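You operate a simulated robot arm through the tools that you are given. There is no shell and no other tool.

The job below is to be done with a simulated robot arm. You get a single attempt, and the scene is never put back.

TASK
Fill the small can with the green band with its matching drink.
Fine: two doses, none spilt; green is LIME, purple BERRY, orange PEACH; end with the slide at CAN IN; no lid; the drink knob stays. Set down upright: what you pick out.

The check looks at the end state, three seconds after you hand in, the way a careful person would. Anything else that was tipped, shoved, dropped, spilled or broken makes it a failure. Lids that push on must go on centred and level and be pressed home; caps that screw on are set level and turned clockwise until they are tight.

THE ROBOT
A 7-joint arm with a two-finger parallel gripper, fixed in place. Base frame: the origin is at the foot of the arm, x ahead of it, y to its left, z up; the work surface is at about z = 0. Lengths are in m, angles in rad, forces in N, time in s.
With the tool pointing down near the work surface it reaches from about 0.26 to 0.68 m from the base axis. Its first joint turns from -2.897 to 2.897 rad. Payload 2.5 kg.
The TCP is the grasp point between the finger pads, 0.03 m short of the fingertips. In the tool frame z runs along the fingers and y along their closing line. Largest opening 0.094 m; finger width 0.028, thickness 0.01; the body of the gripper, 0.05 by 0.096 m, starts 0.055 m behind the TCP.
Orientation is told as [roll, pitch, yaw] about the base's x, y, z axes, in that order, counted from this pose: with the fingers straight down and closing along the base's y, the tool's x points along the base's -x, its y along +y and its z along -z.

THE INTERFACE
- The arm moves only by the tool play_rows. Its argument "commands" is a list of rows, each a list of 2 entries, a list of its own where there are three numbers: the shift along the tool's x, y, z in m, then the turn, a rotation vector about the tool's x, y, z in rad. In form: [[[tx, ty, tz], [ax, ay, az]], ...]. A call has 1 to 20 rows; each row shifts and turns the commanded pose from where the row before left it, along the tool's axes as they then stand. "fingers" is the opening, from 0 (shut) to 1 (fully open), set as the call begins (left out, the last holds). A row lasts 0.2 s, in which the tool goes at most 0.05 m and 0.15 rad; a call with a longer step from one row to the next is refused whole, and so is a gripper value outside its range. Where a pose cannot be reached the arm comes as near as it can. A force on the tool above 50 N (or 10 N above the force at the start of the call, whichever is more), or a blocked arm, ends the call early, and 0.2 s more pass. The fingers move at their own pace (about 0.072 m/s each) and stop on an object; they squeeze with about 43 N. The grip force told is the motor's: it shows also when the fingers shut on nothing. Time passes only in rows, and 0.2 s behind the last, so rows that do not move let the fingers close. It gives the time, the measured TCP pose, the force on the tool (base axes), the opening and the grip force at its end, in the units of the frame above (readings bear some noise), with the torque about the TCP (base axes, N m) and any sound that the robot's microphone picked up.
- Cameras (640 x 400 px; columns grow to the right, rows downward): "scene" is fixed at [0.2193, 0.4983, 0.78]; the picture's right is [-0.90, -0.43, 0.00], its down [-0.26, 0.55, -0.80] and it looks along [0.34, -0.72, -0.61] (base axes); focal length 329 px, centre (320, 200). "wrist" rides on the gripper at [0.076, 0.014, -0.103] in the tool frame; the picture's right is [-0.18, 0.98, 0.00], its down [-0.75, -0.14, -0.64] and it looks along [-0.63, -0.12, 0.77] (tool axes); focal length 243 px, centre (320, 200). There is no depth. A picture from a camera that has moved, and an enlarged one, comes with that camera's place and axes in the base frame and with its lens.
- camera(camera): a new picture of that camera. It takes no simulated time.
- close_up(camera, box): a new picture of the part [left, top, right, bottom] of that camera's present view, enlarged. It takes no simulated time.
- finish_job(): hands the job in; it is judged then, once.

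Nothing tells you positions but the pictures and the camera data. Unless the task says otherwise, let go and move clear before handing in.

The tools are called after "Emit:" as name(argument=value, ...) on one line, values as JSON. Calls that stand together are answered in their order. play_rows: Moves the arm, as the interface text tells. Its arguments: {"type":"object","properties":{"commands":{"type":"array","items":{"type":"array"}},"fingers":{"type":"number"}},"required":["commands"]} The other tools are called the same way: camera (camera) takes a picture; close_up (camera, box) takes an enlarged picture of a part of a camera's view; finish_job () hands the job in.

At the start:

```text
time_s: 0.0
tcp_pos: [0.4687, -0.0582, 0.4845]
tcp_rot: [0.0, 0.001, 0.0]
wrist_force: [0.6, 0.0, -0.6]
wrist_torque: [-0.03, -0.01, 0.0]
opening: 0.0941
gripper_force: 0.2
```

scene: 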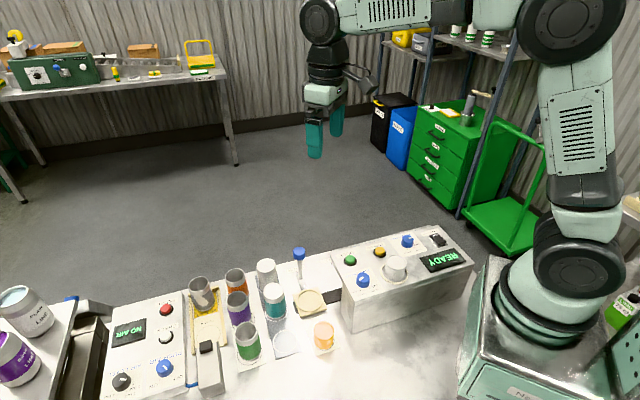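
wrist: 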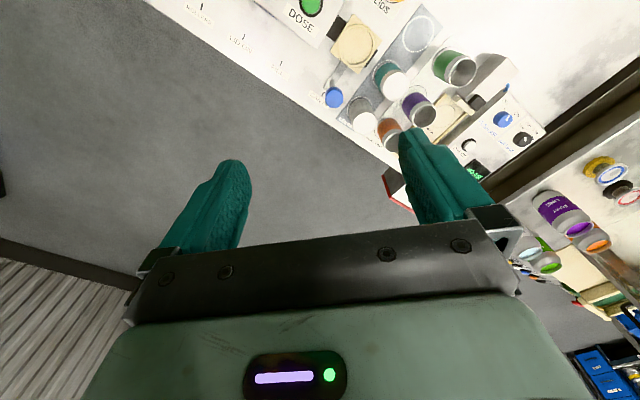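

I see a bench with two control boxes (one with a READY display, one with a NO AIR display), a group of small cans, and a slide. I'll take enlarged pictures to read the labels before moving.

Emit:
close_up(camera="scene", box=[320, 210, 490, 340])

Emit:
close_up(camera="scene", box=[170, 230, 350, 370])

Emit:
close_up(camera="scene", box=[80, 270, 240, 400])

Emit:
close_up(camera="wrist", box=[160, 0, 420, 160])

Emit:
close_up(camera="wrist", box=[320, 0, 560, 180])

```text
3.08 times, centred on (405, 275) of scene
camera zoom: at [0.2193, 0.4983, 0.78], right [-0.9, -0.43, 0.0], down [-0.26, 0.55, -0.8], along [0.34, -0.72, -0.61], focal length 1013 px, centre (58, -31)
```

zoom: 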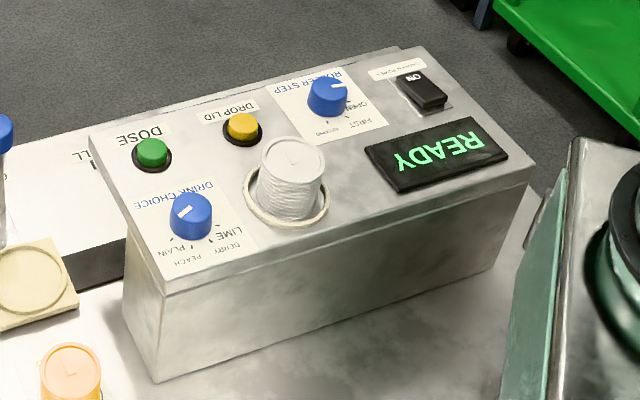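

```text
2.86 times, centred on (260, 300) of scene
camera zoom: at [0.2193, 0.4983, 0.78], right [-0.9, -0.43, 0.0], down [-0.26, 0.55, -0.8], along [0.34, -0.72, -0.61], focal length 940 px, centre (491, -86)
```

zoom: 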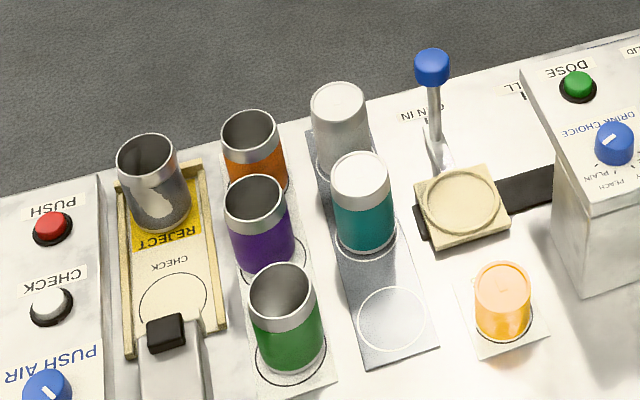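

```text
3.08 times, centred on (160, 335) of scene
camera zoom: at [0.2193, 0.4983, 0.78], right [-0.9, -0.43, 0.0], down [-0.26, 0.55, -0.8], along [0.34, -0.72, -0.61], focal length 1013 px, centre (812, -215)
```

zoom: 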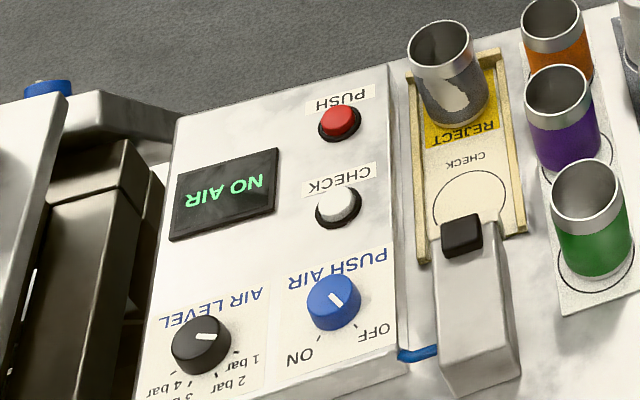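

```text
2.46 times, centred on (290, 80) of wrist
camera zoom: at [0.3926, -0.0433, 0.588], right [0.18, 0.98, 0.0], down [0.75, -0.14, 0.64], along [0.63, -0.12, -0.77], focal length 597 px, centre (394, 495)
```

zoom: 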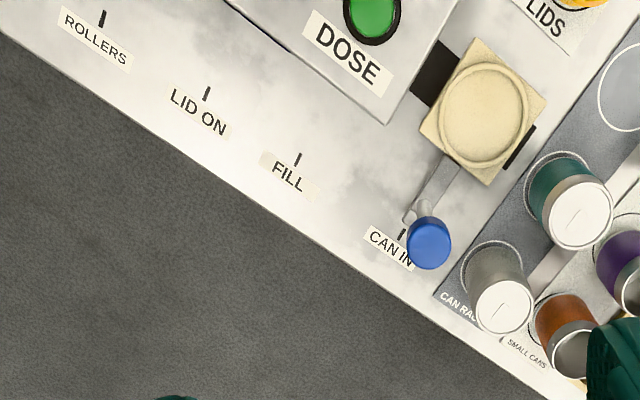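

```text
2.22 times, centred on (440, 90) of wrist
camera zoom: at [0.3926, -0.0433, 0.588], right [0.18, 0.98, 0.0], down [0.75, -0.14, 0.64], along [0.63, -0.12, -0.77], focal length 539 px, centre (53, 444)
```

zoom: 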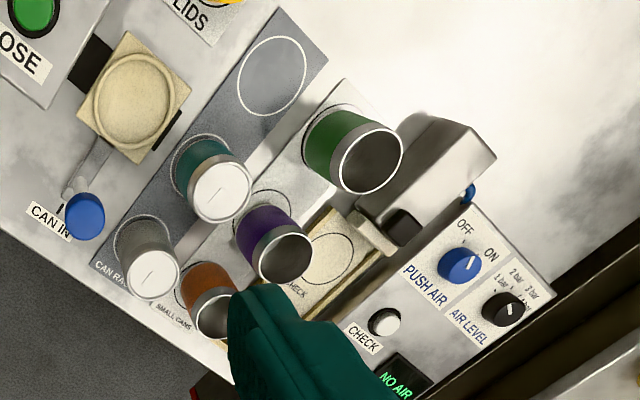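

The bench runs diagonally, at about 45° to the base axes. The machine takes a slide through CAN IN, FILL, LID ON and ROLLERS, and the green can is near (0.54, 0.21). I'll zoom further on the drink knob and the orange item, then move the wrist camera for better views.

Emit:
close_up(camera="scene", box=[335, 250, 415, 300])

Emit:
close_up(camera="scene", box=[280, 280, 360, 360])

Emit:
play_rows(commands=[[[0.04, 0, 0], [0, 0, 0]], [[0.04, 0, 0], [0, 0, 0]], [[0.04, 0, 0], [0, 0, 0]], [[0.02, 0, 0], [0, 0, 0]], [[0, 0, 0], [0, 0, 0]]])

```text
8.00 times, centred on (375, 275) of scene
camera zoom: at [0.2193, 0.4983, 0.78], right [-0.9, -0.43, 0.0], down [-0.26, 0.55, -0.8], along [0.34, -0.72, -0.61], focal length 2633 px, centre (-120, -400)
```

zoom: 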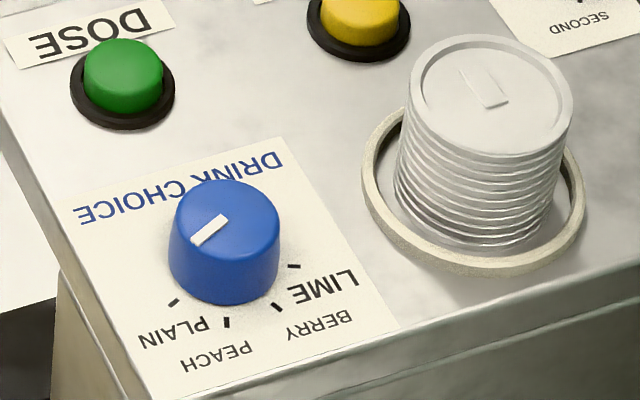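

```text
5.00 times, centred on (320, 320) of scene
camera zoom: at [0.2193, 0.4983, 0.78], right [-0.9, -0.43, 0.0], down [-0.26, 0.55, -0.8], along [0.34, -0.72, -0.61], focal length 1646 px, centre (320, -400)
```

zoom: 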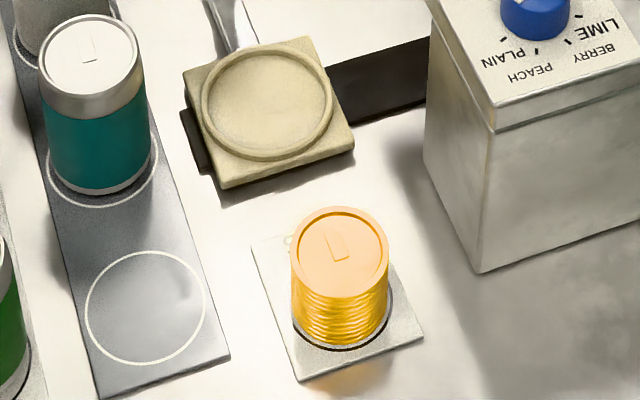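

```text
time_s: 1.2
tcp_pos: [0.3289, -0.0564, 0.4846]
tcp_rot: [0.0, -0.001, -0.002]
wrist_force: [0.1, 1.3, -0.2]
wrist_torque: [0.01, -0.01, 0.01]
opening: 0.0939
gripper_force: 0.1
```

The drink knob points at PLAIN, so it has to be turned to LIME and left there. The orange item is a stack of lids, which I won't use. I'm now looking from the new wrist position.

Emit:
camera(camera="wrist")

Emit:
camera(camera="scene")

```text
taken
camera wrist: at [0.2531, -0.042, 0.5871], right [0.18, 0.98, 0.0], down [0.75, -0.14, 0.64], along [0.63, -0.12, -0.77], focal length 243 px, centre (320, 200)
```

wrist: 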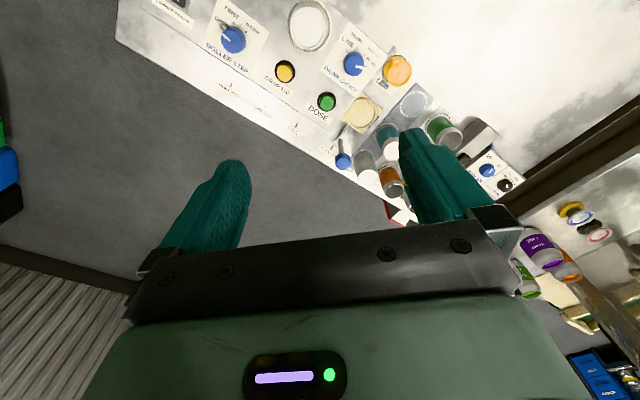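

```text
taken
```

scene: 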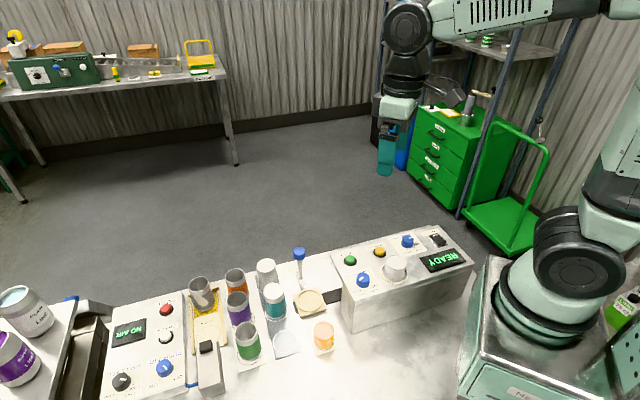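

I'm enlarging the new wrist view so I can measure the machine's controls.

Emit:
close_up(camera="wrist", box=[260, 0, 420, 100])

Emit:
close_up(camera="wrist", box=[310, 70, 470, 190])

Emit:
close_up(camera="wrist", box=[120, 0, 300, 110])

Emit:
close_up(camera="wrist", box=[270, 60, 400, 180])

```text
4.00 times, centred on (340, 50) of wrist
camera zoom: at [0.2531, -0.042, 0.5871], right [0.18, 0.98, 0.0], down [0.75, -0.14, 0.64], along [0.63, -0.12, -0.77], focal length 970 px, centre (240, 800)
```

zoom: 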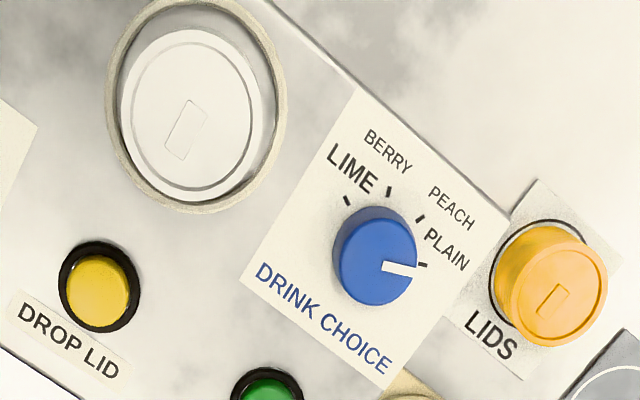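

```text
3.33 times, centred on (390, 130) of wrist
camera zoom: at [0.2531, -0.042, 0.5871], right [0.18, 0.98, 0.0], down [0.75, -0.14, 0.64], along [0.63, -0.12, -0.77], focal length 809 px, centre (87, 433)
```

zoom: 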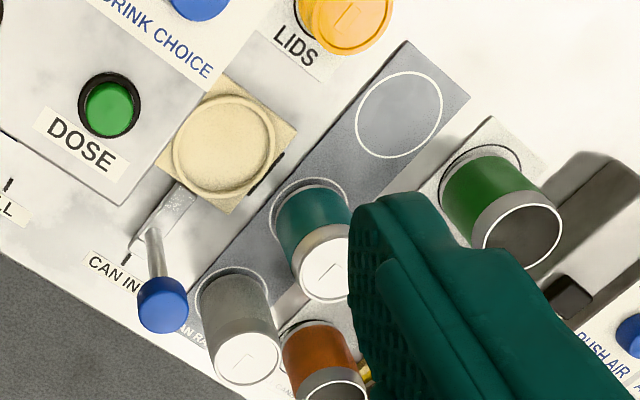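

```text
3.56 times, centred on (210, 55) of wrist
camera zoom: at [0.2531, -0.042, 0.5871], right [0.18, 0.98, 0.0], down [0.75, -0.14, 0.64], along [0.63, -0.12, -0.77], focal length 863 px, centre (711, 716)
```

zoom: 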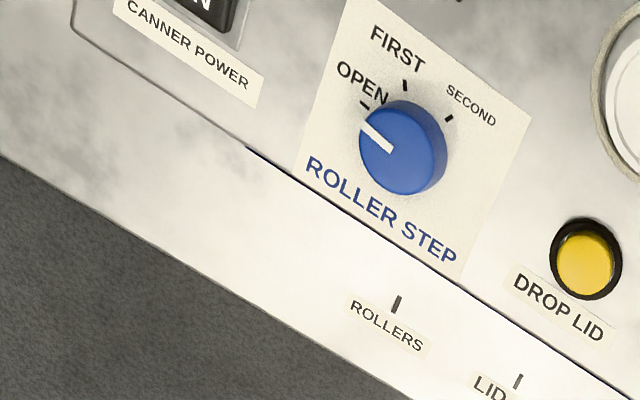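

```text
3.33 times, centred on (335, 120) of wrist
camera zoom: at [0.2531, -0.042, 0.5871], right [0.18, 0.98, 0.0], down [0.75, -0.14, 0.64], along [0.63, -0.12, -0.77], focal length 809 px, centre (270, 467)
```

zoom: 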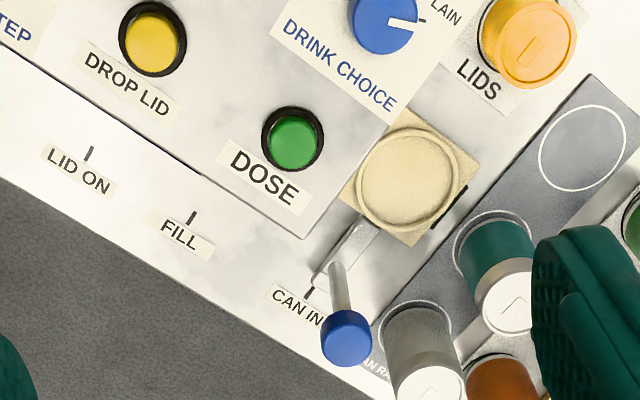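

Triangulating puts the drink knob at about (0.343, -0.004, 0.164) and the DOSE button at (0.394, -0.054, 0.148). The lever knob is near (0.539, -0.046, 0.113), and the nest near (0.48, 0.014). I'll go above the drink knob to look closer.

Emit:
play_rows(commands=[[[-0.0035, 0.013, 0.04], [0, 0, 0]], [[-0.0035, 0.013, 0.04], [0, 0, 0]], [[-0.0035, 0.013, 0.04], [0, 0, 0]], [[-0.0035, 0.013, 0.04], [0, 0, 0]], [[0, 0, 0], [0, 0, 0]]], fingers=0.6)

Emit:
camera(camera="wrist")

Emit:
camera(camera="scene")

```text
time_s: 2.4
tcp_pos: [0.3427, -0.0083, 0.3257]
tcp_rot: [0.0, -0.003, -0.001]
wrist_force: [-0.2, -0.8, 0.2]
wrist_torque: [0.01, 0.03, 0.0]
opening: 0.0567
gripper_force: 0.0
```

```text
taken
camera wrist: at [0.267, 0.0057, 0.4282], right [0.18, 0.98, 0.0], down [0.75, -0.14, 0.64], along [0.63, -0.12, -0.77], focal length 243 px, centre (320, 200)
```

wrist: 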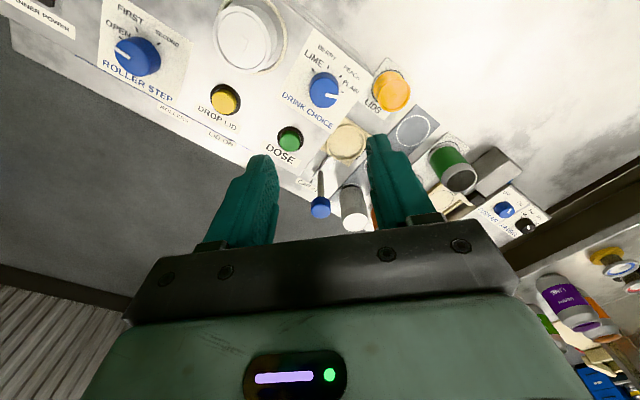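

```text
taken
```

scene: 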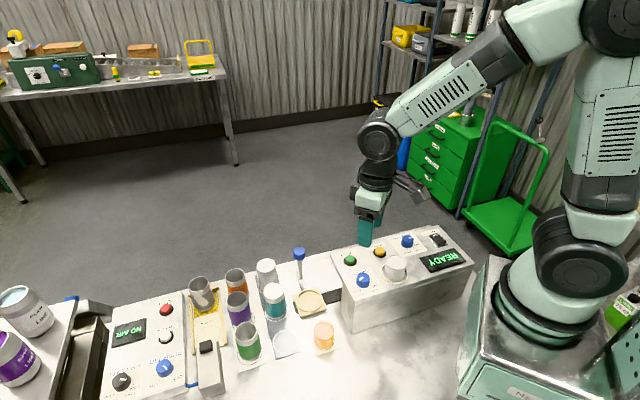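

The machine controls are in clear view. I'll enlarge the drink knob from here to refine its position and pointer angle.

Emit:
close_up(camera="wrist", box=[270, 30, 430, 130])

Emit:
close_up(camera="wrist", box=[260, 100, 380, 230])

```text
4.00 times, centred on (350, 80) of wrist
camera zoom: at [0.267, 0.0057, 0.4282], right [0.18, 0.98, 0.0], down [0.75, -0.14, 0.64], along [0.63, -0.12, -0.77], focal length 970 px, centre (200, 680)
```

zoom: 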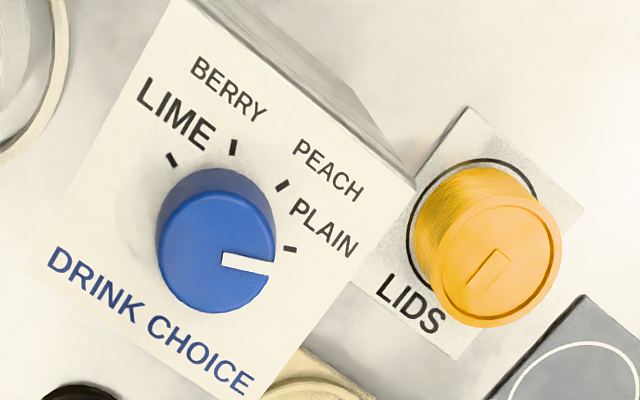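

```text
3.08 times, centred on (320, 165) of wrist
camera zoom: at [0.267, 0.0057, 0.4282], right [0.18, 0.98, 0.0], down [0.75, -0.14, 0.64], along [0.63, -0.12, -0.77], focal length 746 px, centre (320, 308)
```

zoom: 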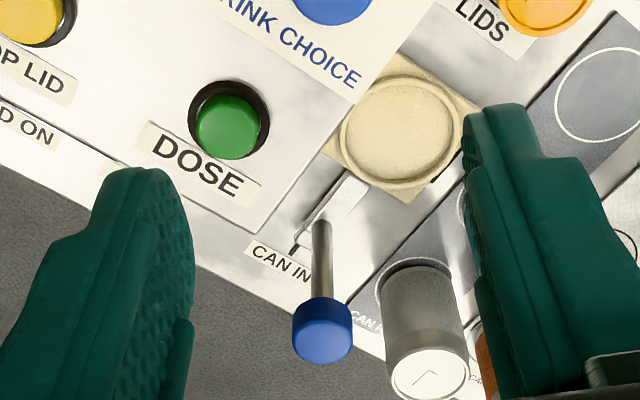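

The knob centre is about (0.345, -0.005) with its top near z = 0.162. PLAIN to LIME is about +142° of yaw, counter-clockwise from above. I'll pre-rotate the wrist to yaw of about -0.6 before gripping.

Emit:
play_rows(commands=[[[0, 0, 0.02], [0, 0, 0.12]], [[0, 0, 0.02], [0, 0, 0.12]], [[0, 0, 0.02], [0, 0, 0.12]], [[0, 0, 0.02], [0, 0, 0.12]], [[0, 0, 0], [0, 0, 0.12]], [[0, 0, 0], [0, 0, 0]], [[0, 0, 0], [0, 0, 0]]])

Emit:
camera(camera="wrist")

```text
time_s: 4.0
tcp_pos: [0.3412, -0.007, 0.2462]
tcp_rot: [0.001, 0.001, -0.602]
wrist_force: [0.6, 1.1, 0.0]
wrist_torque: [0.02, 0.02, 0.0]
opening: 0.0566
gripper_force: 0.1
```

```text
taken
camera wrist: at [0.2879, 0.0492, 0.348], right [0.71, 0.71, 0.0], down [0.54, -0.54, 0.64], along [0.45, -0.45, -0.77], focal length 243 px, centre (320, 200)
```

wrist: 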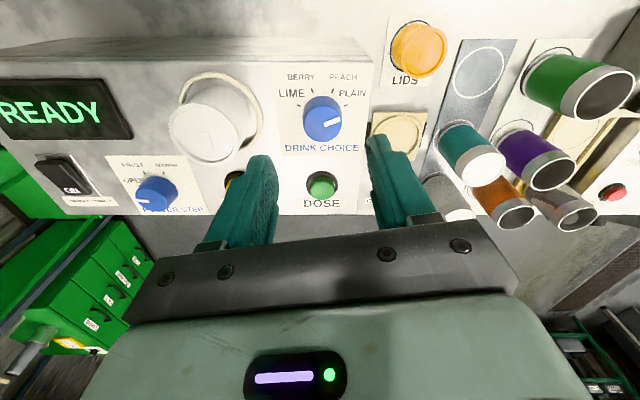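

This view lines up squarely with the panel. I'll zoom in for a third position check on the knob, and also get a look into the cans and the nest.

Emit:
close_up(camera="wrist", box=[260, 60, 380, 160])

Emit:
close_up(camera="wrist", box=[360, 10, 640, 230])

```text
4.00 times, centred on (320, 110) of wrist
camera zoom: at [0.2879, 0.0492, 0.348], right [0.71, 0.71, 0.0], down [0.54, -0.54, 0.64], along [0.45, -0.45, -0.77], focal length 970 px, centre (320, 560)
```

zoom: 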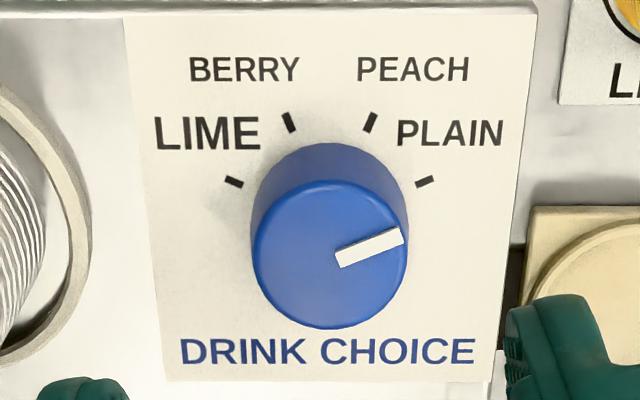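

```text
1.82 times, centred on (500, 120) of wrist
camera zoom: at [0.2879, 0.0492, 0.348], right [0.71, 0.71, 0.0], down [0.54, -0.54, 0.64], along [0.45, -0.45, -0.77], focal length 441 px, centre (-7, 346)
```

zoom: 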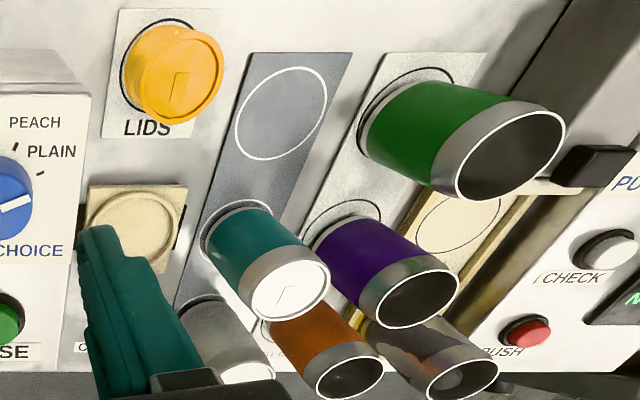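

Ticks are 45° apart, so PLAIN to LIME is 135° (2.356 rad). The knob centre is about (0.344, -0.005) with its top near z = 0.160. I'll narrow the fingers and descend around the knob.

Emit:
play_rows(commands=[[[-0.0012, 0.0032, 0.0], [0, 0, 0]], [[0, 0, 0.02], [0, 0, 0]], [[0, 0, 0.02], [0, 0, 0]], [[0, 0, 0.01], [0, 0, 0]], [[0, 0, 0], [0, 0, 0]], [[0, 0, 0], [0, 0, 0]]], fingers=0.5)

Emit:
camera(camera="wrist")

Emit:
close_up(camera="scene", box=[320, 180, 480, 300])

```text
time_s: 5.4
tcp_pos: [0.3456, -0.0028, 0.1952]
tcp_rot: [0.0, -0.001, -0.6]
wrist_force: [0.6, 0.2, 0.1]
wrist_torque: [0.01, 0.0, 0.0]
opening: 0.0471
gripper_force: 0.0
```

```text
taken
camera wrist: at [0.2913, 0.0513, 0.2976], right [0.71, 0.71, 0.0], down [0.54, -0.54, 0.64], along [0.45, -0.45, -0.77], focal length 243 px, centre (320, 200)
```

wrist: 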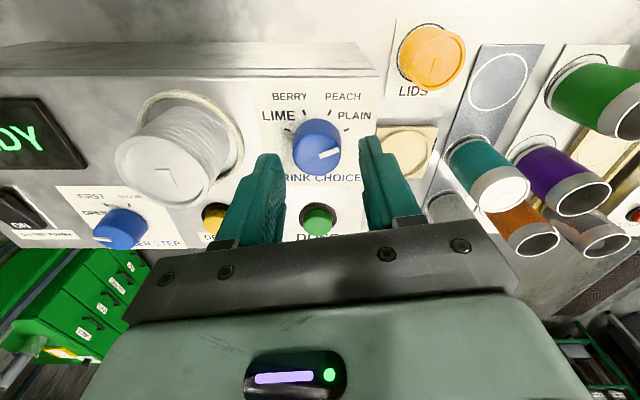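

```text
3.33 times, centred on (400, 240) of scene
camera zoom: at [0.2193, 0.4983, 0.78], right [-0.9, -0.43, 0.0], down [-0.26, 0.55, -0.8], along [0.34, -0.72, -0.61], focal length 1097 px, centre (53, 67)
```

zoom: 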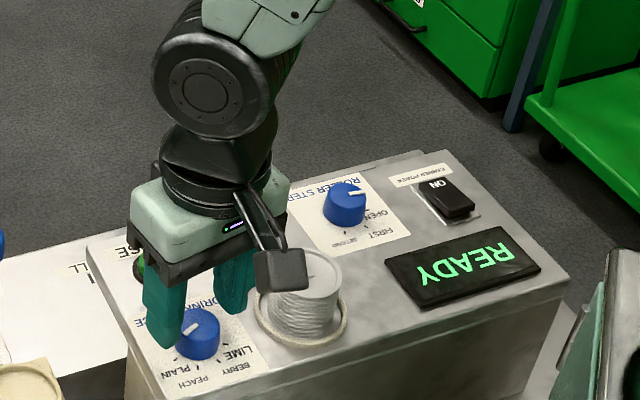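

The knob sits between the fingertips. I'll take an enlarged check of its centring before going down the last 2 cm.

Emit:
close_up(camera="wrist", box=[240, 90, 400, 190])

```text
4.00 times, centred on (320, 140) of wrist
camera zoom: at [0.2913, 0.0513, 0.2976], right [0.71, 0.71, 0.0], down [0.54, -0.54, 0.64], along [0.45, -0.45, -0.77], focal length 970 px, centre (320, 440)
```

zoom: 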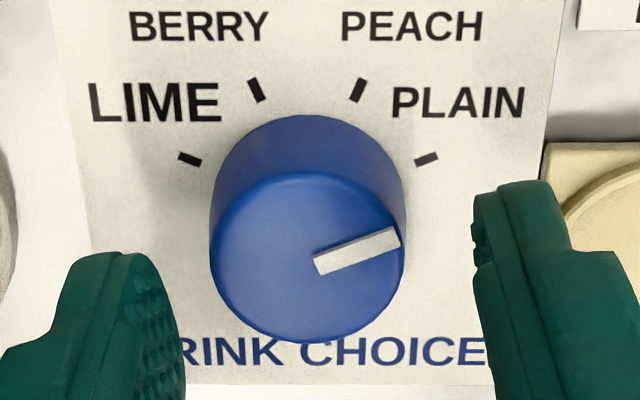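

The knob is about 2 mm to the left in the view. I'll correct by 2 mm in tool y and descend to TCP z of about 0.176.

Emit:
play_rows(commands=[[[0, -0.002, 0.005], [0, 0, 0]], [[0, 0, 0.007], [0, 0, 0]], [[0, 0, 0.007], [0, 0, 0]], [[0, 0, 0], [0, 0, 0]]])

Emit:
close_up(camera="wrist", box=[240, 90, 400, 210])

Emit:
close_up(camera="scene", box=[330, 220, 430, 300])

```text
time_s: 6.4
tcp_pos: [0.3448, -0.0046, 0.1776]
tcp_rot: [0.002, -0.001, -0.6]
wrist_force: [0.1, 0.4, -0.3]
wrist_torque: [0.04, -0.02, 0.0]
opening: 0.047
gripper_force: 0.0
```

```text
3.33 times, centred on (320, 150) of wrist
camera zoom: at [0.2903, 0.0498, 0.2787], right [0.71, 0.71, 0.0], down [0.54, -0.54, 0.64], along [0.45, -0.45, -0.77], focal length 809 px, centre (320, 367)
```

zoom: 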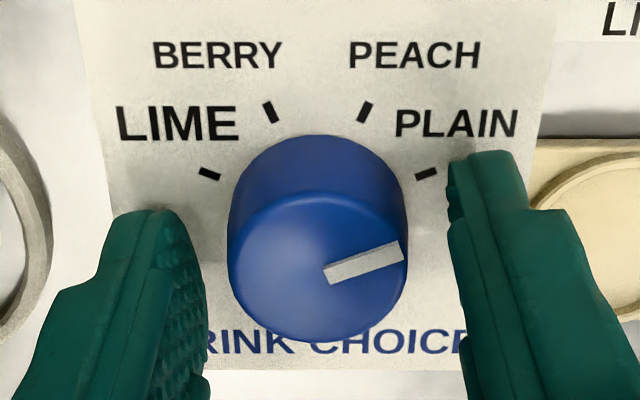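

```text
5.00 times, centred on (380, 260) of scene
camera zoom: at [0.2193, 0.4983, 0.78], right [-0.9, -0.43, 0.0], down [-0.26, 0.55, -0.8], along [0.34, -0.72, -0.61], focal length 1646 px, centre (20, -100)
```

zoom: 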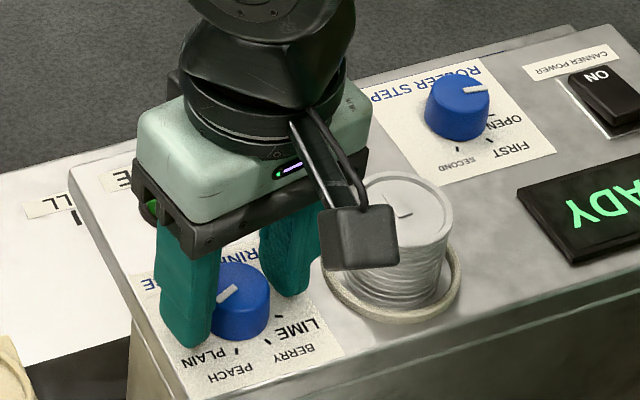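

The fingers straddle the knob cleanly. I'm closing on it now.

Emit:
play_rows(commands=[[[0, 0, 0], [0, 0, 0]], [[0, 0, 0], [0, 0, 0]], [[0, 0, 0], [0, 0, 0]]], fingers=0.0)

Emit:
close_up(camera="wrist", box=[240, 90, 400, 210])

```text
time_s: 7.2
tcp_pos: [0.345, -0.0052, 0.1762]
tcp_rot: [-0.001, -0.001, -0.601]
wrist_force: [-1.6, -1.5, -0.2]
wrist_torque: [-0.08, -0.05, 0.09]
opening: 0.0319
gripper_force: 45.3
```

```text
3.33 times, centred on (320, 150) of wrist
camera zoom: at [0.2903, 0.0497, 0.2787], right [0.71, 0.71, 0.0], down [0.54, -0.54, 0.64], along [0.45, -0.45, -0.77], focal length 809 px, centre (320, 367)
```

zoom: 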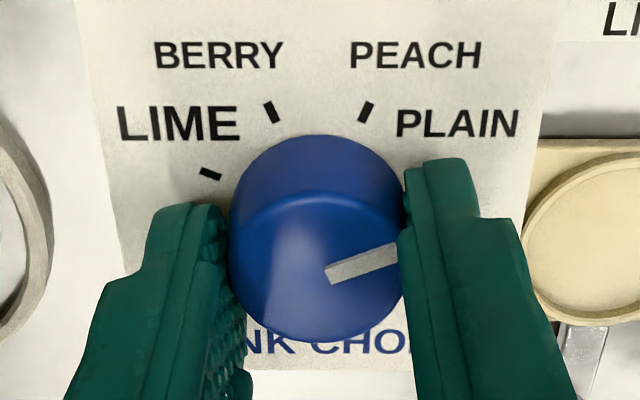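

The knob is gripped at 0.032 m. I'll turn the first 45° counter-clockwise seen from above (negative tool z) and check it follows.

Emit:
play_rows(commands=[[[0, 0, 0], [0, 0, -0.131]], [[0, 0, 0], [0, 0, -0.131]], [[0, 0, 0], [0, 0, -0.131]], [[0, 0, 0], [0, 0, -0.131]], [[0, 0, 0], [0, 0, -0.131]], [[0, 0, 0], [0, 0, -0.131]], [[0, 0, 0], [0, 0, 0]]])

Emit:
close_up(camera="wrist", box=[240, 90, 400, 210])

Emit:
close_up(camera="scene", box=[330, 220, 430, 300])

```text
time_s: 8.8
tcp_pos: [0.3443, -0.004, 0.1777]
tcp_rot: [0.0, -0.001, 0.189]
wrist_force: [12.8, 13.6, -25.0]
wrist_torque: [0.38, -0.46, 0.0]
opening: 0.0316
gripper_force: 44.4
```

```text
3.33 times, centred on (320, 150) of wrist
camera zoom: at [0.2674, -0.0046, 0.2792], right [0.0, 1.0, 0.0], down [0.77, 0.0, 0.64], along [0.64, 0.0, -0.77], focal length 809 px, centre (320, 367)
```

zoom: 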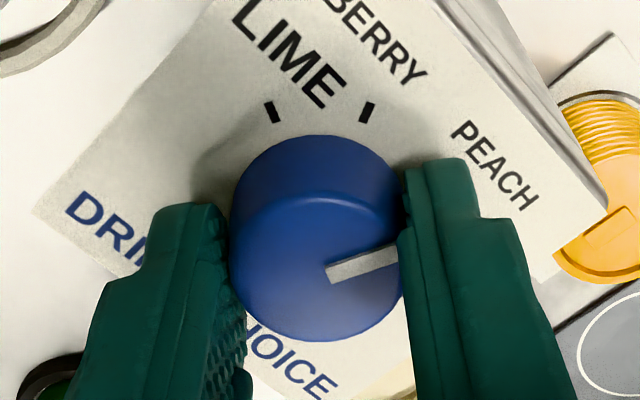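

```text
5.00 times, centred on (380, 260) of scene
camera zoom: at [0.2193, 0.4983, 0.78], right [-0.9, -0.43, 0.0], down [-0.26, 0.55, -0.8], along [0.34, -0.72, -0.61], focal length 1646 px, centre (20, -100)
```

zoom: 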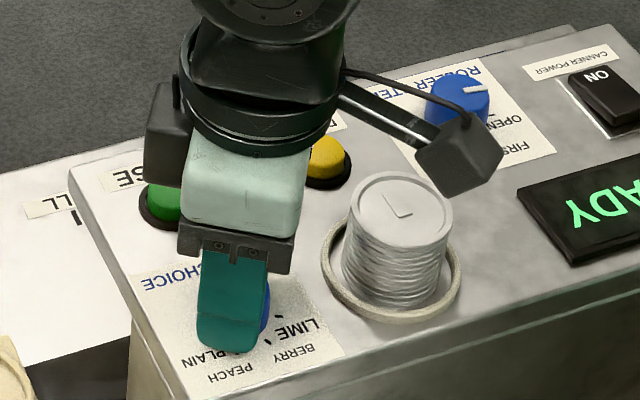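

The knob follows exactly and the pointer is now at PEACH. I'll continue another 45°, watching the force.

Emit:
play_rows(commands=[[[0, 0, 0], [0, 0, -0.131]], [[0, 0, 0], [0, 0, -0.131]], [[0, 0, 0], [0, 0, -0.131]], [[0, 0, 0], [0, 0, -0.131]], [[0, 0, 0], [0, 0, -0.131]], [[0, 0, 0], [0, 0, -0.131]], [[0, 0, 0], [0, 0, 0]]])

Emit:
close_up(camera="wrist", box=[240, 90, 400, 210])

```text
time_s: 10.4
tcp_pos: [0.344, -0.0035, 0.1768]
tcp_rot: [-0.001, -0.002, 0.978]
wrist_force: [-6.1, 30.9, 31.9]
wrist_torque: [1.03, 0.32, -0.02]
opening: 0.0317
gripper_force: 45.2
```

```text
3.33 times, centred on (320, 150) of wrist
camera zoom: at [0.29, -0.0592, 0.279], right [-0.71, 0.7, 0.0], down [0.54, 0.54, 0.64], along [0.45, 0.46, -0.77], focal length 809 px, centre (320, 367)
```

zoom: 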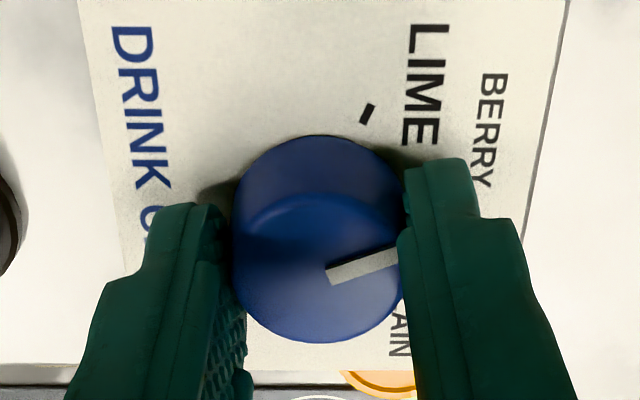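

The pointer is at BERRY, but side forces have built up to about 45 N. I'll release, let it relax, then re-grip for the last 45°.

Emit:
play_rows(commands=[[[0, 0, 0], [0, 0, 0]], [[0, 0, 0], [0, 0, 0]]], fingers=0.5)

Emit:
close_up(camera="wrist", box=[240, 90, 400, 210])

```text
time_s: 11.0
tcp_pos: [0.3442, -0.0057, 0.1755]
tcp_rot: [0.001, 0.001, 0.971]
wrist_force: [0.3, 0.0, -0.2]
wrist_torque: [-0.02, -0.02, -0.04]
opening: 0.0469
gripper_force: 0.1
```

```text
3.33 times, centred on (320, 150) of wrist
camera zoom: at [0.2897, -0.0608, 0.2786], right [-0.71, 0.71, 0.0], down [0.54, 0.54, 0.64], along [0.45, 0.45, -0.77], focal length 809 px, centre (320, 367)
```

zoom: 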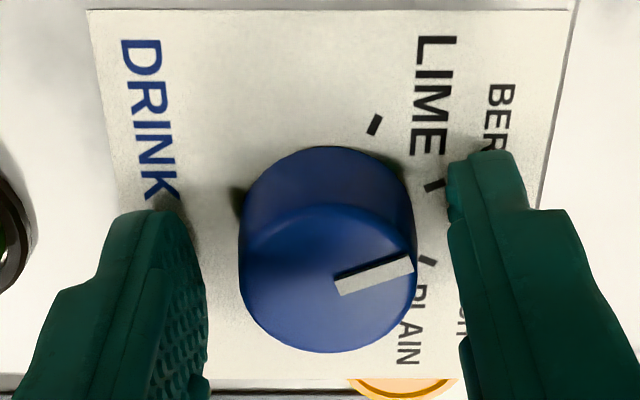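

The pointer is at BERRY, and the true knob centre is about 2–3 mm further in +y than my TCP. I'll recentre, re-grip and turn the last 45° to LIME.

Emit:
play_rows(commands=[[[-0.0021, 0.0014, 0], [0, 0, 0]], [[0, 0, 0], [0, 0, 0]]])

Emit:
play_rows(commands=[[[0, 0, 0], [0, 0, 0]], [[0, 0, 0], [0, 0, 0]], [[0, 0, 0], [0, 0, 0]], [[0, 0, 0], [0, 0, -0.131]], [[0, 0, 0], [0, 0, -0.131]], [[0, 0, 0], [0, 0, -0.131]], [[0, 0, 0], [0, 0, -0.131]], [[0, 0, 0], [0, 0, -0.131]], [[0, 0, 0], [0, 0, -0.131]], [[0, 0, 0], [0, 0, 0]]], fingers=0.0)

Emit:
close_up(camera="wrist", box=[240, 90, 400, 210])

```text
time_s: 11.6
tcp_pos: [0.3434, -0.0019, 0.1766]
tcp_rot: [0.001, 0.0, 0.973]
wrist_force: [-0.9, 0.2, 0.2]
wrist_torque: [0.0, 0.0, 0.02]
opening: 0.0469
gripper_force: 0.0
```

```text
time_s: 13.8
tcp_pos: [0.3425, -0.0024, 0.1771]
tcp_rot: [0.001, 0.0, 1.762]
wrist_force: [-11.6, 10.4, 13.9]
wrist_torque: [-0.41, 0.22, 0.0]
opening: 0.0319
gripper_force: 44.7
```

```text
3.33 times, centred on (320, 150) of wrist
camera zoom: at [0.3443, -0.0799, 0.2789], right [-1.0, -0.01, 0.0], down [0.0, 0.77, 0.64], along [0.0, 0.64, -0.77], focal length 809 px, centre (320, 367)
```

zoom: 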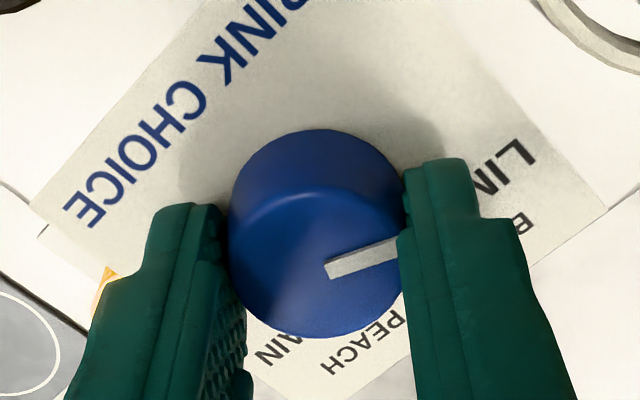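

The pointer should now be at LIME. I'll release, rise straight up and check it.

Emit:
play_rows(commands=[[[0, 0, 0], [0, 0, 0]], [[0, 0, 0], [0, 0, 0]], [[0, 0, -0.02], [0, 0, 0]], [[0, 0, -0.04], [0, 0, 0]], [[0, 0, -0.04], [0, 0, 0]], [[0, 0, 0], [0, 0, 0]]], fingers=0.5)

Emit:
close_up(camera="wrist", box=[240, 50, 400, 170])

Emit:
close_up(camera="scene", box=[335, 250, 415, 300])

```text
time_s: 15.2
tcp_pos: [0.3436, -0.0019, 0.2772]
tcp_rot: [0.0, 0.001, 1.761]
wrist_force: [0.3, 0.0, 0.1]
wrist_torque: [-0.02, -0.02, 0.0]
opening: 0.047
gripper_force: 0.0
```

```text
3.33 times, centred on (320, 110) of wrist
camera zoom: at [0.3439, -0.0802, 0.3799], right [-1.0, 0.0, 0.0], down [0.0, 0.77, 0.64], along [0.0, 0.64, -0.77], focal length 809 px, centre (320, 500)
```

zoom: 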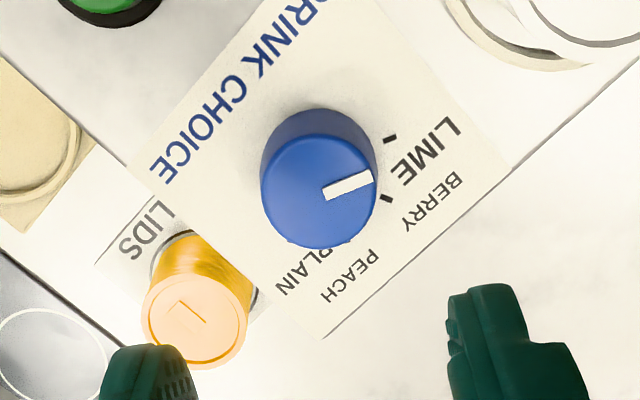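

```text
8.00 times, centred on (375, 275) of scene
camera zoom: at [0.2193, 0.4983, 0.78], right [-0.9, -0.43, 0.0], down [-0.26, 0.55, -0.8], along [0.34, -0.72, -0.61], focal length 2633 px, centre (-120, -400)
```

zoom: 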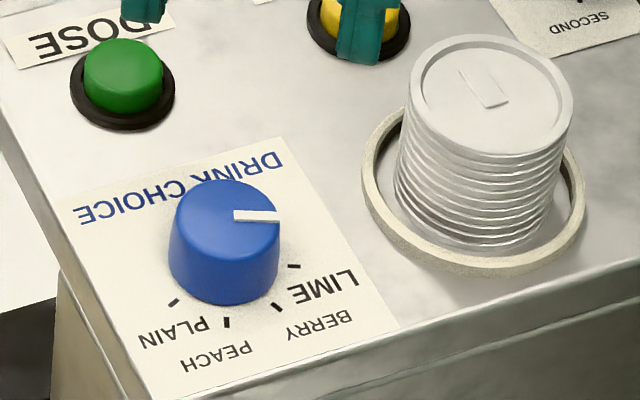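

The drink knob is confirmed at LIME. Next I'll rise, turn to yaw -45° (fingers closing along the slide direction, camera on the open side), and travel above the green can.

Emit:
play_rows(commands=[[[0, 0, -0.03], [0, 0, 0]], [[0, 0, -0.03], [0, 0, 0.1414]], [[0, 0, 0], [0, 0, 0.1414]], [[0, 0, 0], [0, 0, 0.1414]], [[0, 0, 0], [0, 0, 0.1414]], [[0, 0, 0], [0, 0, 0.1414]], [[0, 0, 0], [0, 0, 0.1414]], [[0, 0, 0], [0, 0, 0.1414]], [[0, 0, 0], [0, 0, 0.1414]], [[0, 0, 0], [0, 0, 0.1414]], [[0, 0, 0], [0, 0, 0.1414]], [[0, 0, 0], [0, 0, 0.1414]], [[0, 0, 0], [0, 0, 0.1414]], [[0, 0, 0], [0, 0, 0.1414]], [[0, 0, 0], [0, 0, 0.1414]], [[0, 0, 0], [0, 0, 0.1414]], [[0, 0, 0], [0, 0, 0.1414]], [[0, 0, 0], [0, 0, 0.1414]], [[0, 0, 0], [0, 0, 0.1414]], [[0, 0, 0], [0, 0, 0]]], fingers=0.85)

Emit:
camera(camera="wrist")

```text
time_s: 19.4
tcp_pos: [0.3447, -0.0026, 0.336]
tcp_rot: [-0.001, 0.0, -0.786]
wrist_force: [-0.3, -0.4, -0.2]
wrist_torque: [0.02, 0.0, 0.01]
opening: 0.0799
gripper_force: 0.1
```

```text
taken
camera wrist: at [0.3018, 0.0613, 0.4395], right [0.83, 0.56, 0.0], down [0.43, -0.63, 0.64], along [0.36, -0.53, -0.77], focal length 243 px, centre (320, 200)
```

wrist: 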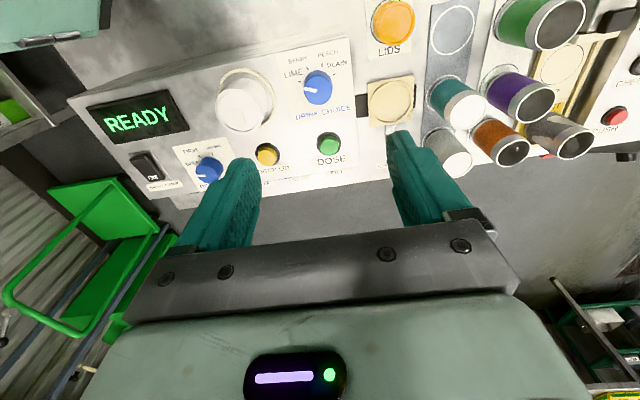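

READY is still shown and the drink pointer is at LIME. I'll measure the nest and the green can from this view.

Emit:
close_up(camera="wrist", box=[340, 60, 440, 140])

Emit:
close_up(camera="wrist", box=[440, 0, 640, 130])

```text
5.00 times, centred on (390, 100) of wrist
camera zoom: at [0.3018, 0.0613, 0.4395], right [0.83, 0.56, 0.0], down [0.43, -0.63, 0.64], along [0.36, -0.53, -0.77], focal length 1213 px, centre (-30, 700)
```

zoom: 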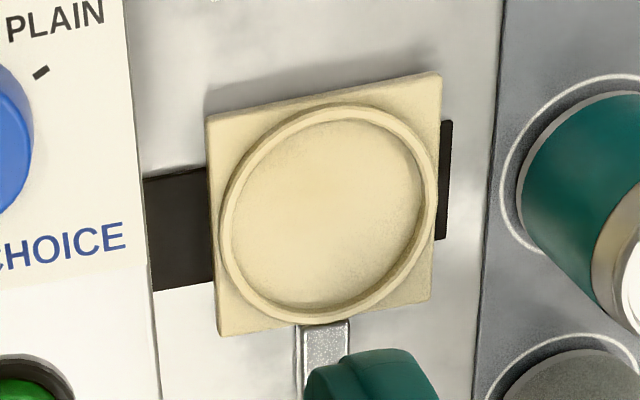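

```text
3.08 times, centred on (540, 65) of wrist
camera zoom: at [0.3018, 0.0613, 0.4395], right [0.83, 0.56, 0.0], down [0.43, -0.63, 0.64], along [0.36, -0.53, -0.77], focal length 746 px, centre (-357, 615)
```

zoom: 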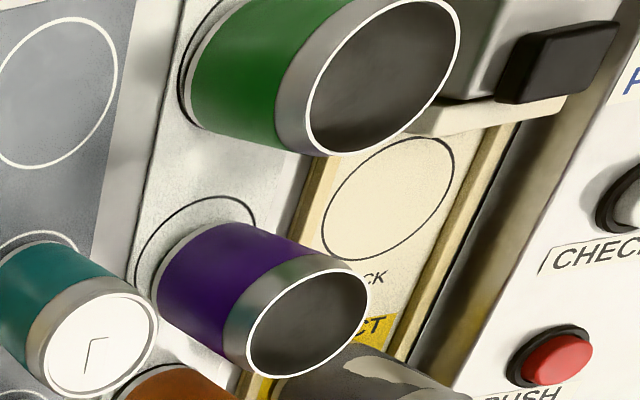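

The nest ring centre is about (0.478, 0.015) and appears level. I'll now travel above the green can.

Emit:
play_rows(commands=[[[-0.0005, 0.045, 0], [0, 0, 0]], [[-0.0005, 0.048, 0], [0, 0, 0]], [[-0.0005, 0.048, 0], [0, 0, 0]], [[-0.0005, 0.048, 0], [0, 0, 0]], [[-0.0005, 0.048, 0], [0, 0, 0]], [[-0.0002, 0.047, 0], [0, 0, 0]], [[0, 0, 0.04], [0, 0, 0]], [[0, 0, 0.04], [0, 0, 0]], [[0, 0, 0], [0, 0, 0]]])

Emit:
camera(camera="wrist")

Emit:
camera(camera="scene")

```text
time_s: 21.4
tcp_pos: [0.5475, 0.1949, 0.2543]
tcp_rot: [0.0, 0.001, -0.785]
wrist_force: [0.5, -0.2, 0.2]
wrist_torque: [-0.01, 0.03, -0.03]
opening: 0.0798
gripper_force: 0.0
```

```text
taken
camera wrist: at [0.5044, 0.2589, 0.3578], right [0.83, 0.56, 0.0], down [0.43, -0.63, 0.64], along [0.36, -0.53, -0.77], focal length 243 px, centre (320, 200)
```

wrist: 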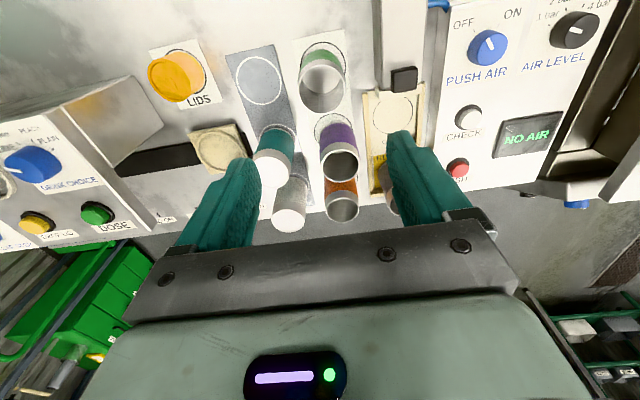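

```text
taken
```

scene: 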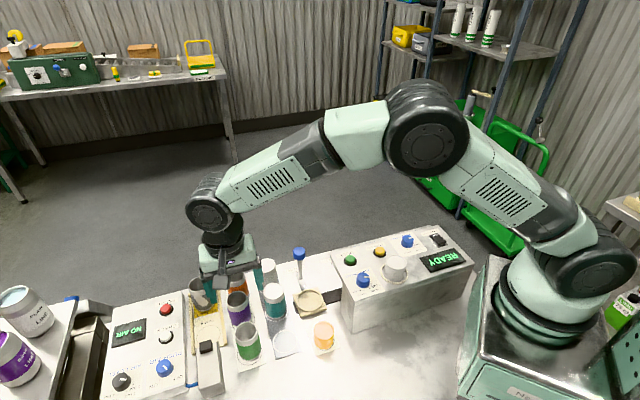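

The green can is below the fingers with clear space either side. I'll enlarge the can and the machine's end face to see where the filled can passes.

Emit:
close_up(camera="wrist", box=[0, 60, 260, 240])

Emit:
close_up(camera="wrist", box=[250, 20, 430, 160])

```text
2.22 times, centred on (130, 150) of wrist
camera zoom: at [0.5044, 0.2589, 0.3578], right [0.83, 0.56, 0.0], down [0.43, -0.63, 0.64], along [0.36, -0.53, -0.77], focal length 539 px, centre (742, 311)
```

zoom: 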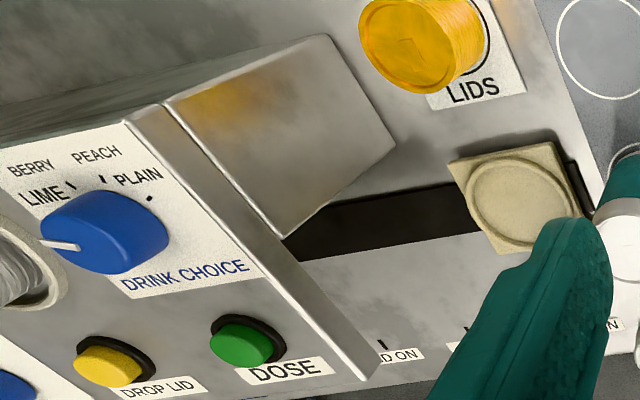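

```text
2.86 times, centred on (340, 90) of wrist
camera zoom: at [0.5044, 0.2589, 0.3578], right [0.83, 0.56, 0.0], down [0.43, -0.63, 0.64], along [0.36, -0.53, -0.77], focal length 693 px, centre (263, 514)
```

zoom: 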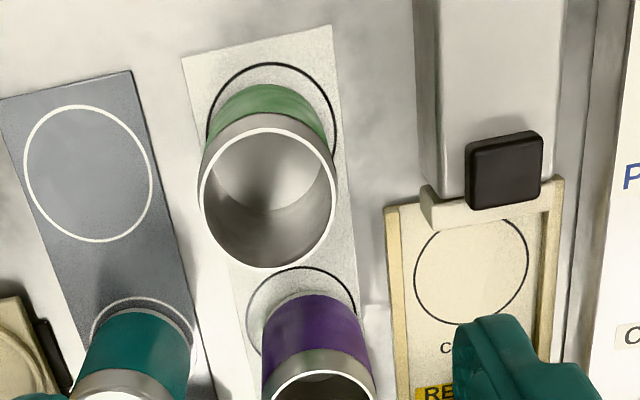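

The machine top is an overhang that the can slides under. The green can is clean and empty, with its axis near (0.548, 0.197), rim z of about 0.077 and diameter about 0.052. I'll descend to just above the rim and recheck.

Emit:
play_rows(commands=[[[0, 0.002, 0.03], [0, 0, 0]], [[0, 0, 0.035], [0, 0, 0]], [[0, 0, 0.035], [0, 0, 0]], [[0, 0, 0.03], [0, 0, 0]], [[0, 0, 0], [0, 0, 0]], [[0, 0, 0], [0, 0, 0]]], fingers=0.75)

Emit:
camera(camera="wrist")

Emit:
close_up(camera="scene", box=[170, 250, 330, 370])

```text
time_s: 22.8
tcp_pos: [0.5493, 0.1945, 0.1251]
tcp_rot: [-0.001, 0.0, -0.785]
wrist_force: [-0.5, 0.0, 0.2]
wrist_torque: [0.01, 0.01, 0.0]
opening: 0.0705
gripper_force: 0.1
```

```text
taken
camera wrist: at [0.5069, 0.2592, 0.2276], right [0.83, 0.56, 0.0], down [0.43, -0.63, 0.64], along [0.36, -0.53, -0.77], focal length 243 px, centre (320, 200)
```

wrist: 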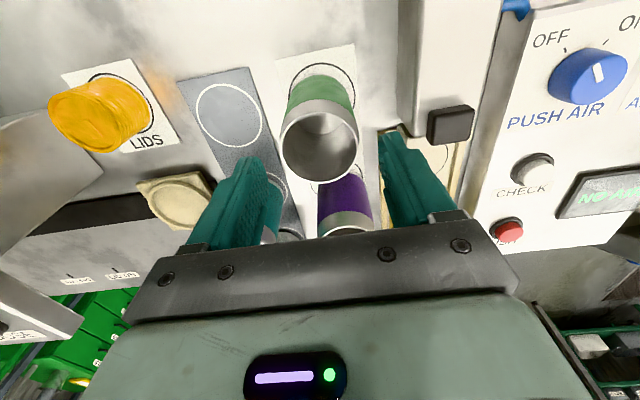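

```text
3.33 times, centred on (250, 310) of scene
camera zoom: at [0.2193, 0.4983, 0.78], right [-0.9, -0.43, 0.0], down [-0.26, 0.55, -0.8], along [0.34, -0.72, -0.61], focal length 1097 px, centre (553, -167)
```

zoom: 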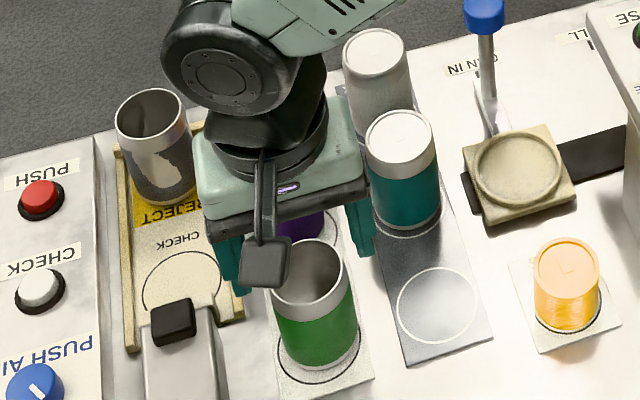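

The can is centred between the fingers. I'll descend to TCP z of about 0.043 and look before closing.

Emit:
play_rows(commands=[[[0, 0, 0.02], [0, 0, 0]], [[0, 0, 0.02], [0, 0, 0]], [[0, 0, 0.02], [0, 0, 0]], [[0, 0, 0.015], [0, 0, 0]], [[0, 0, 0.007], [0, 0, 0]], [[0, 0, 0], [0, 0, 0]]])

Emit:
camera(camera="wrist")

Emit:
close_up(camera="scene", box=[170, 250, 330, 370])

```text
time_s: 24.2
tcp_pos: [0.5497, 0.1977, 0.044]
tcp_rot: [0.0, -0.001, -0.788]
wrist_force: [-0.4, 1.1, -0.2]
wrist_torque: [-0.02, 0.01, 0.0]
opening: 0.0704
gripper_force: 0.1
```

```text
taken
camera wrist: at [0.5054, 0.2609, 0.1464], right [0.83, 0.56, 0.0], down [0.43, -0.63, 0.64], along [0.36, -0.53, -0.77], focal length 243 px, centre (320, 200)
```

wrist: 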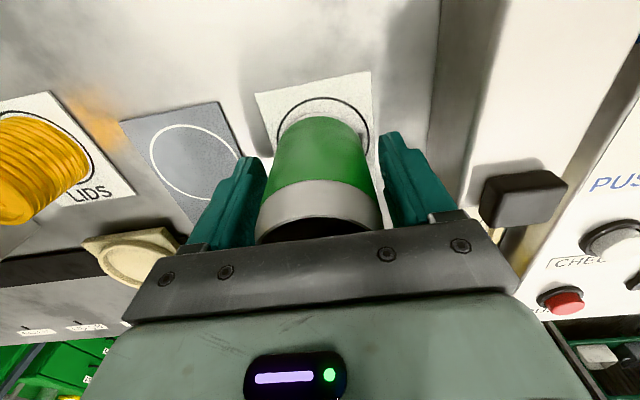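

```text
3.33 times, centred on (250, 310) of scene
camera zoom: at [0.2193, 0.4983, 0.78], right [-0.9, -0.43, 0.0], down [-0.26, 0.55, -0.8], along [0.34, -0.72, -0.61], focal length 1097 px, centre (553, -167)
```

zoom: 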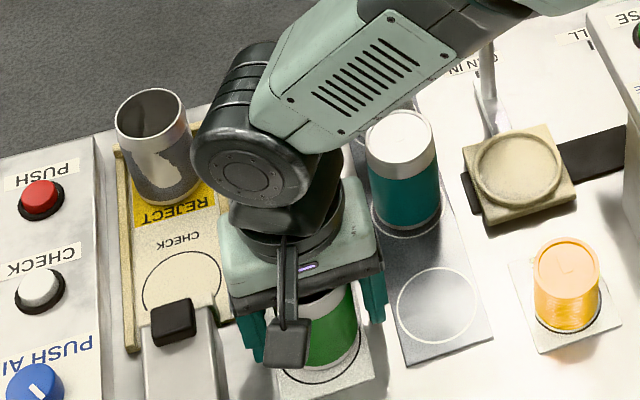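

The can is centred with the fingertips near the table level. I'm closing on it.

Emit:
play_rows(commands=[[[0, 0, 0], [0, 0, 0]], [[0, 0, 0], [0, 0, 0]], [[0, 0, 0], [0, 0, 0]]], fingers=0.0)

Emit:
camera(camera="wrist")

```text
time_s: 25.0
tcp_pos: [0.5495, 0.1965, 0.0431]
tcp_rot: [0.001, 0.002, -0.785]
wrist_force: [-0.3, 1.0, 0.4]
wrist_torque: [0.0, 0.01, -0.02]
opening: 0.0514
gripper_force: 42.9
```

```text
taken
camera wrist: at [0.5053, 0.2609, 0.1466], right [0.83, 0.56, 0.0], down [0.43, -0.63, 0.64], along [0.36, -0.53, -0.77], focal length 243 px, centre (320, 200)
```

wrist: 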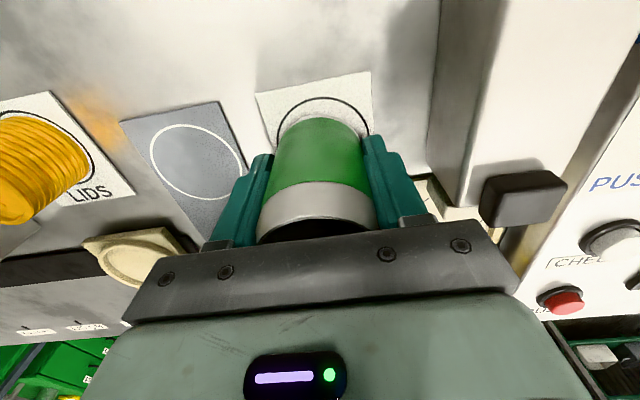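

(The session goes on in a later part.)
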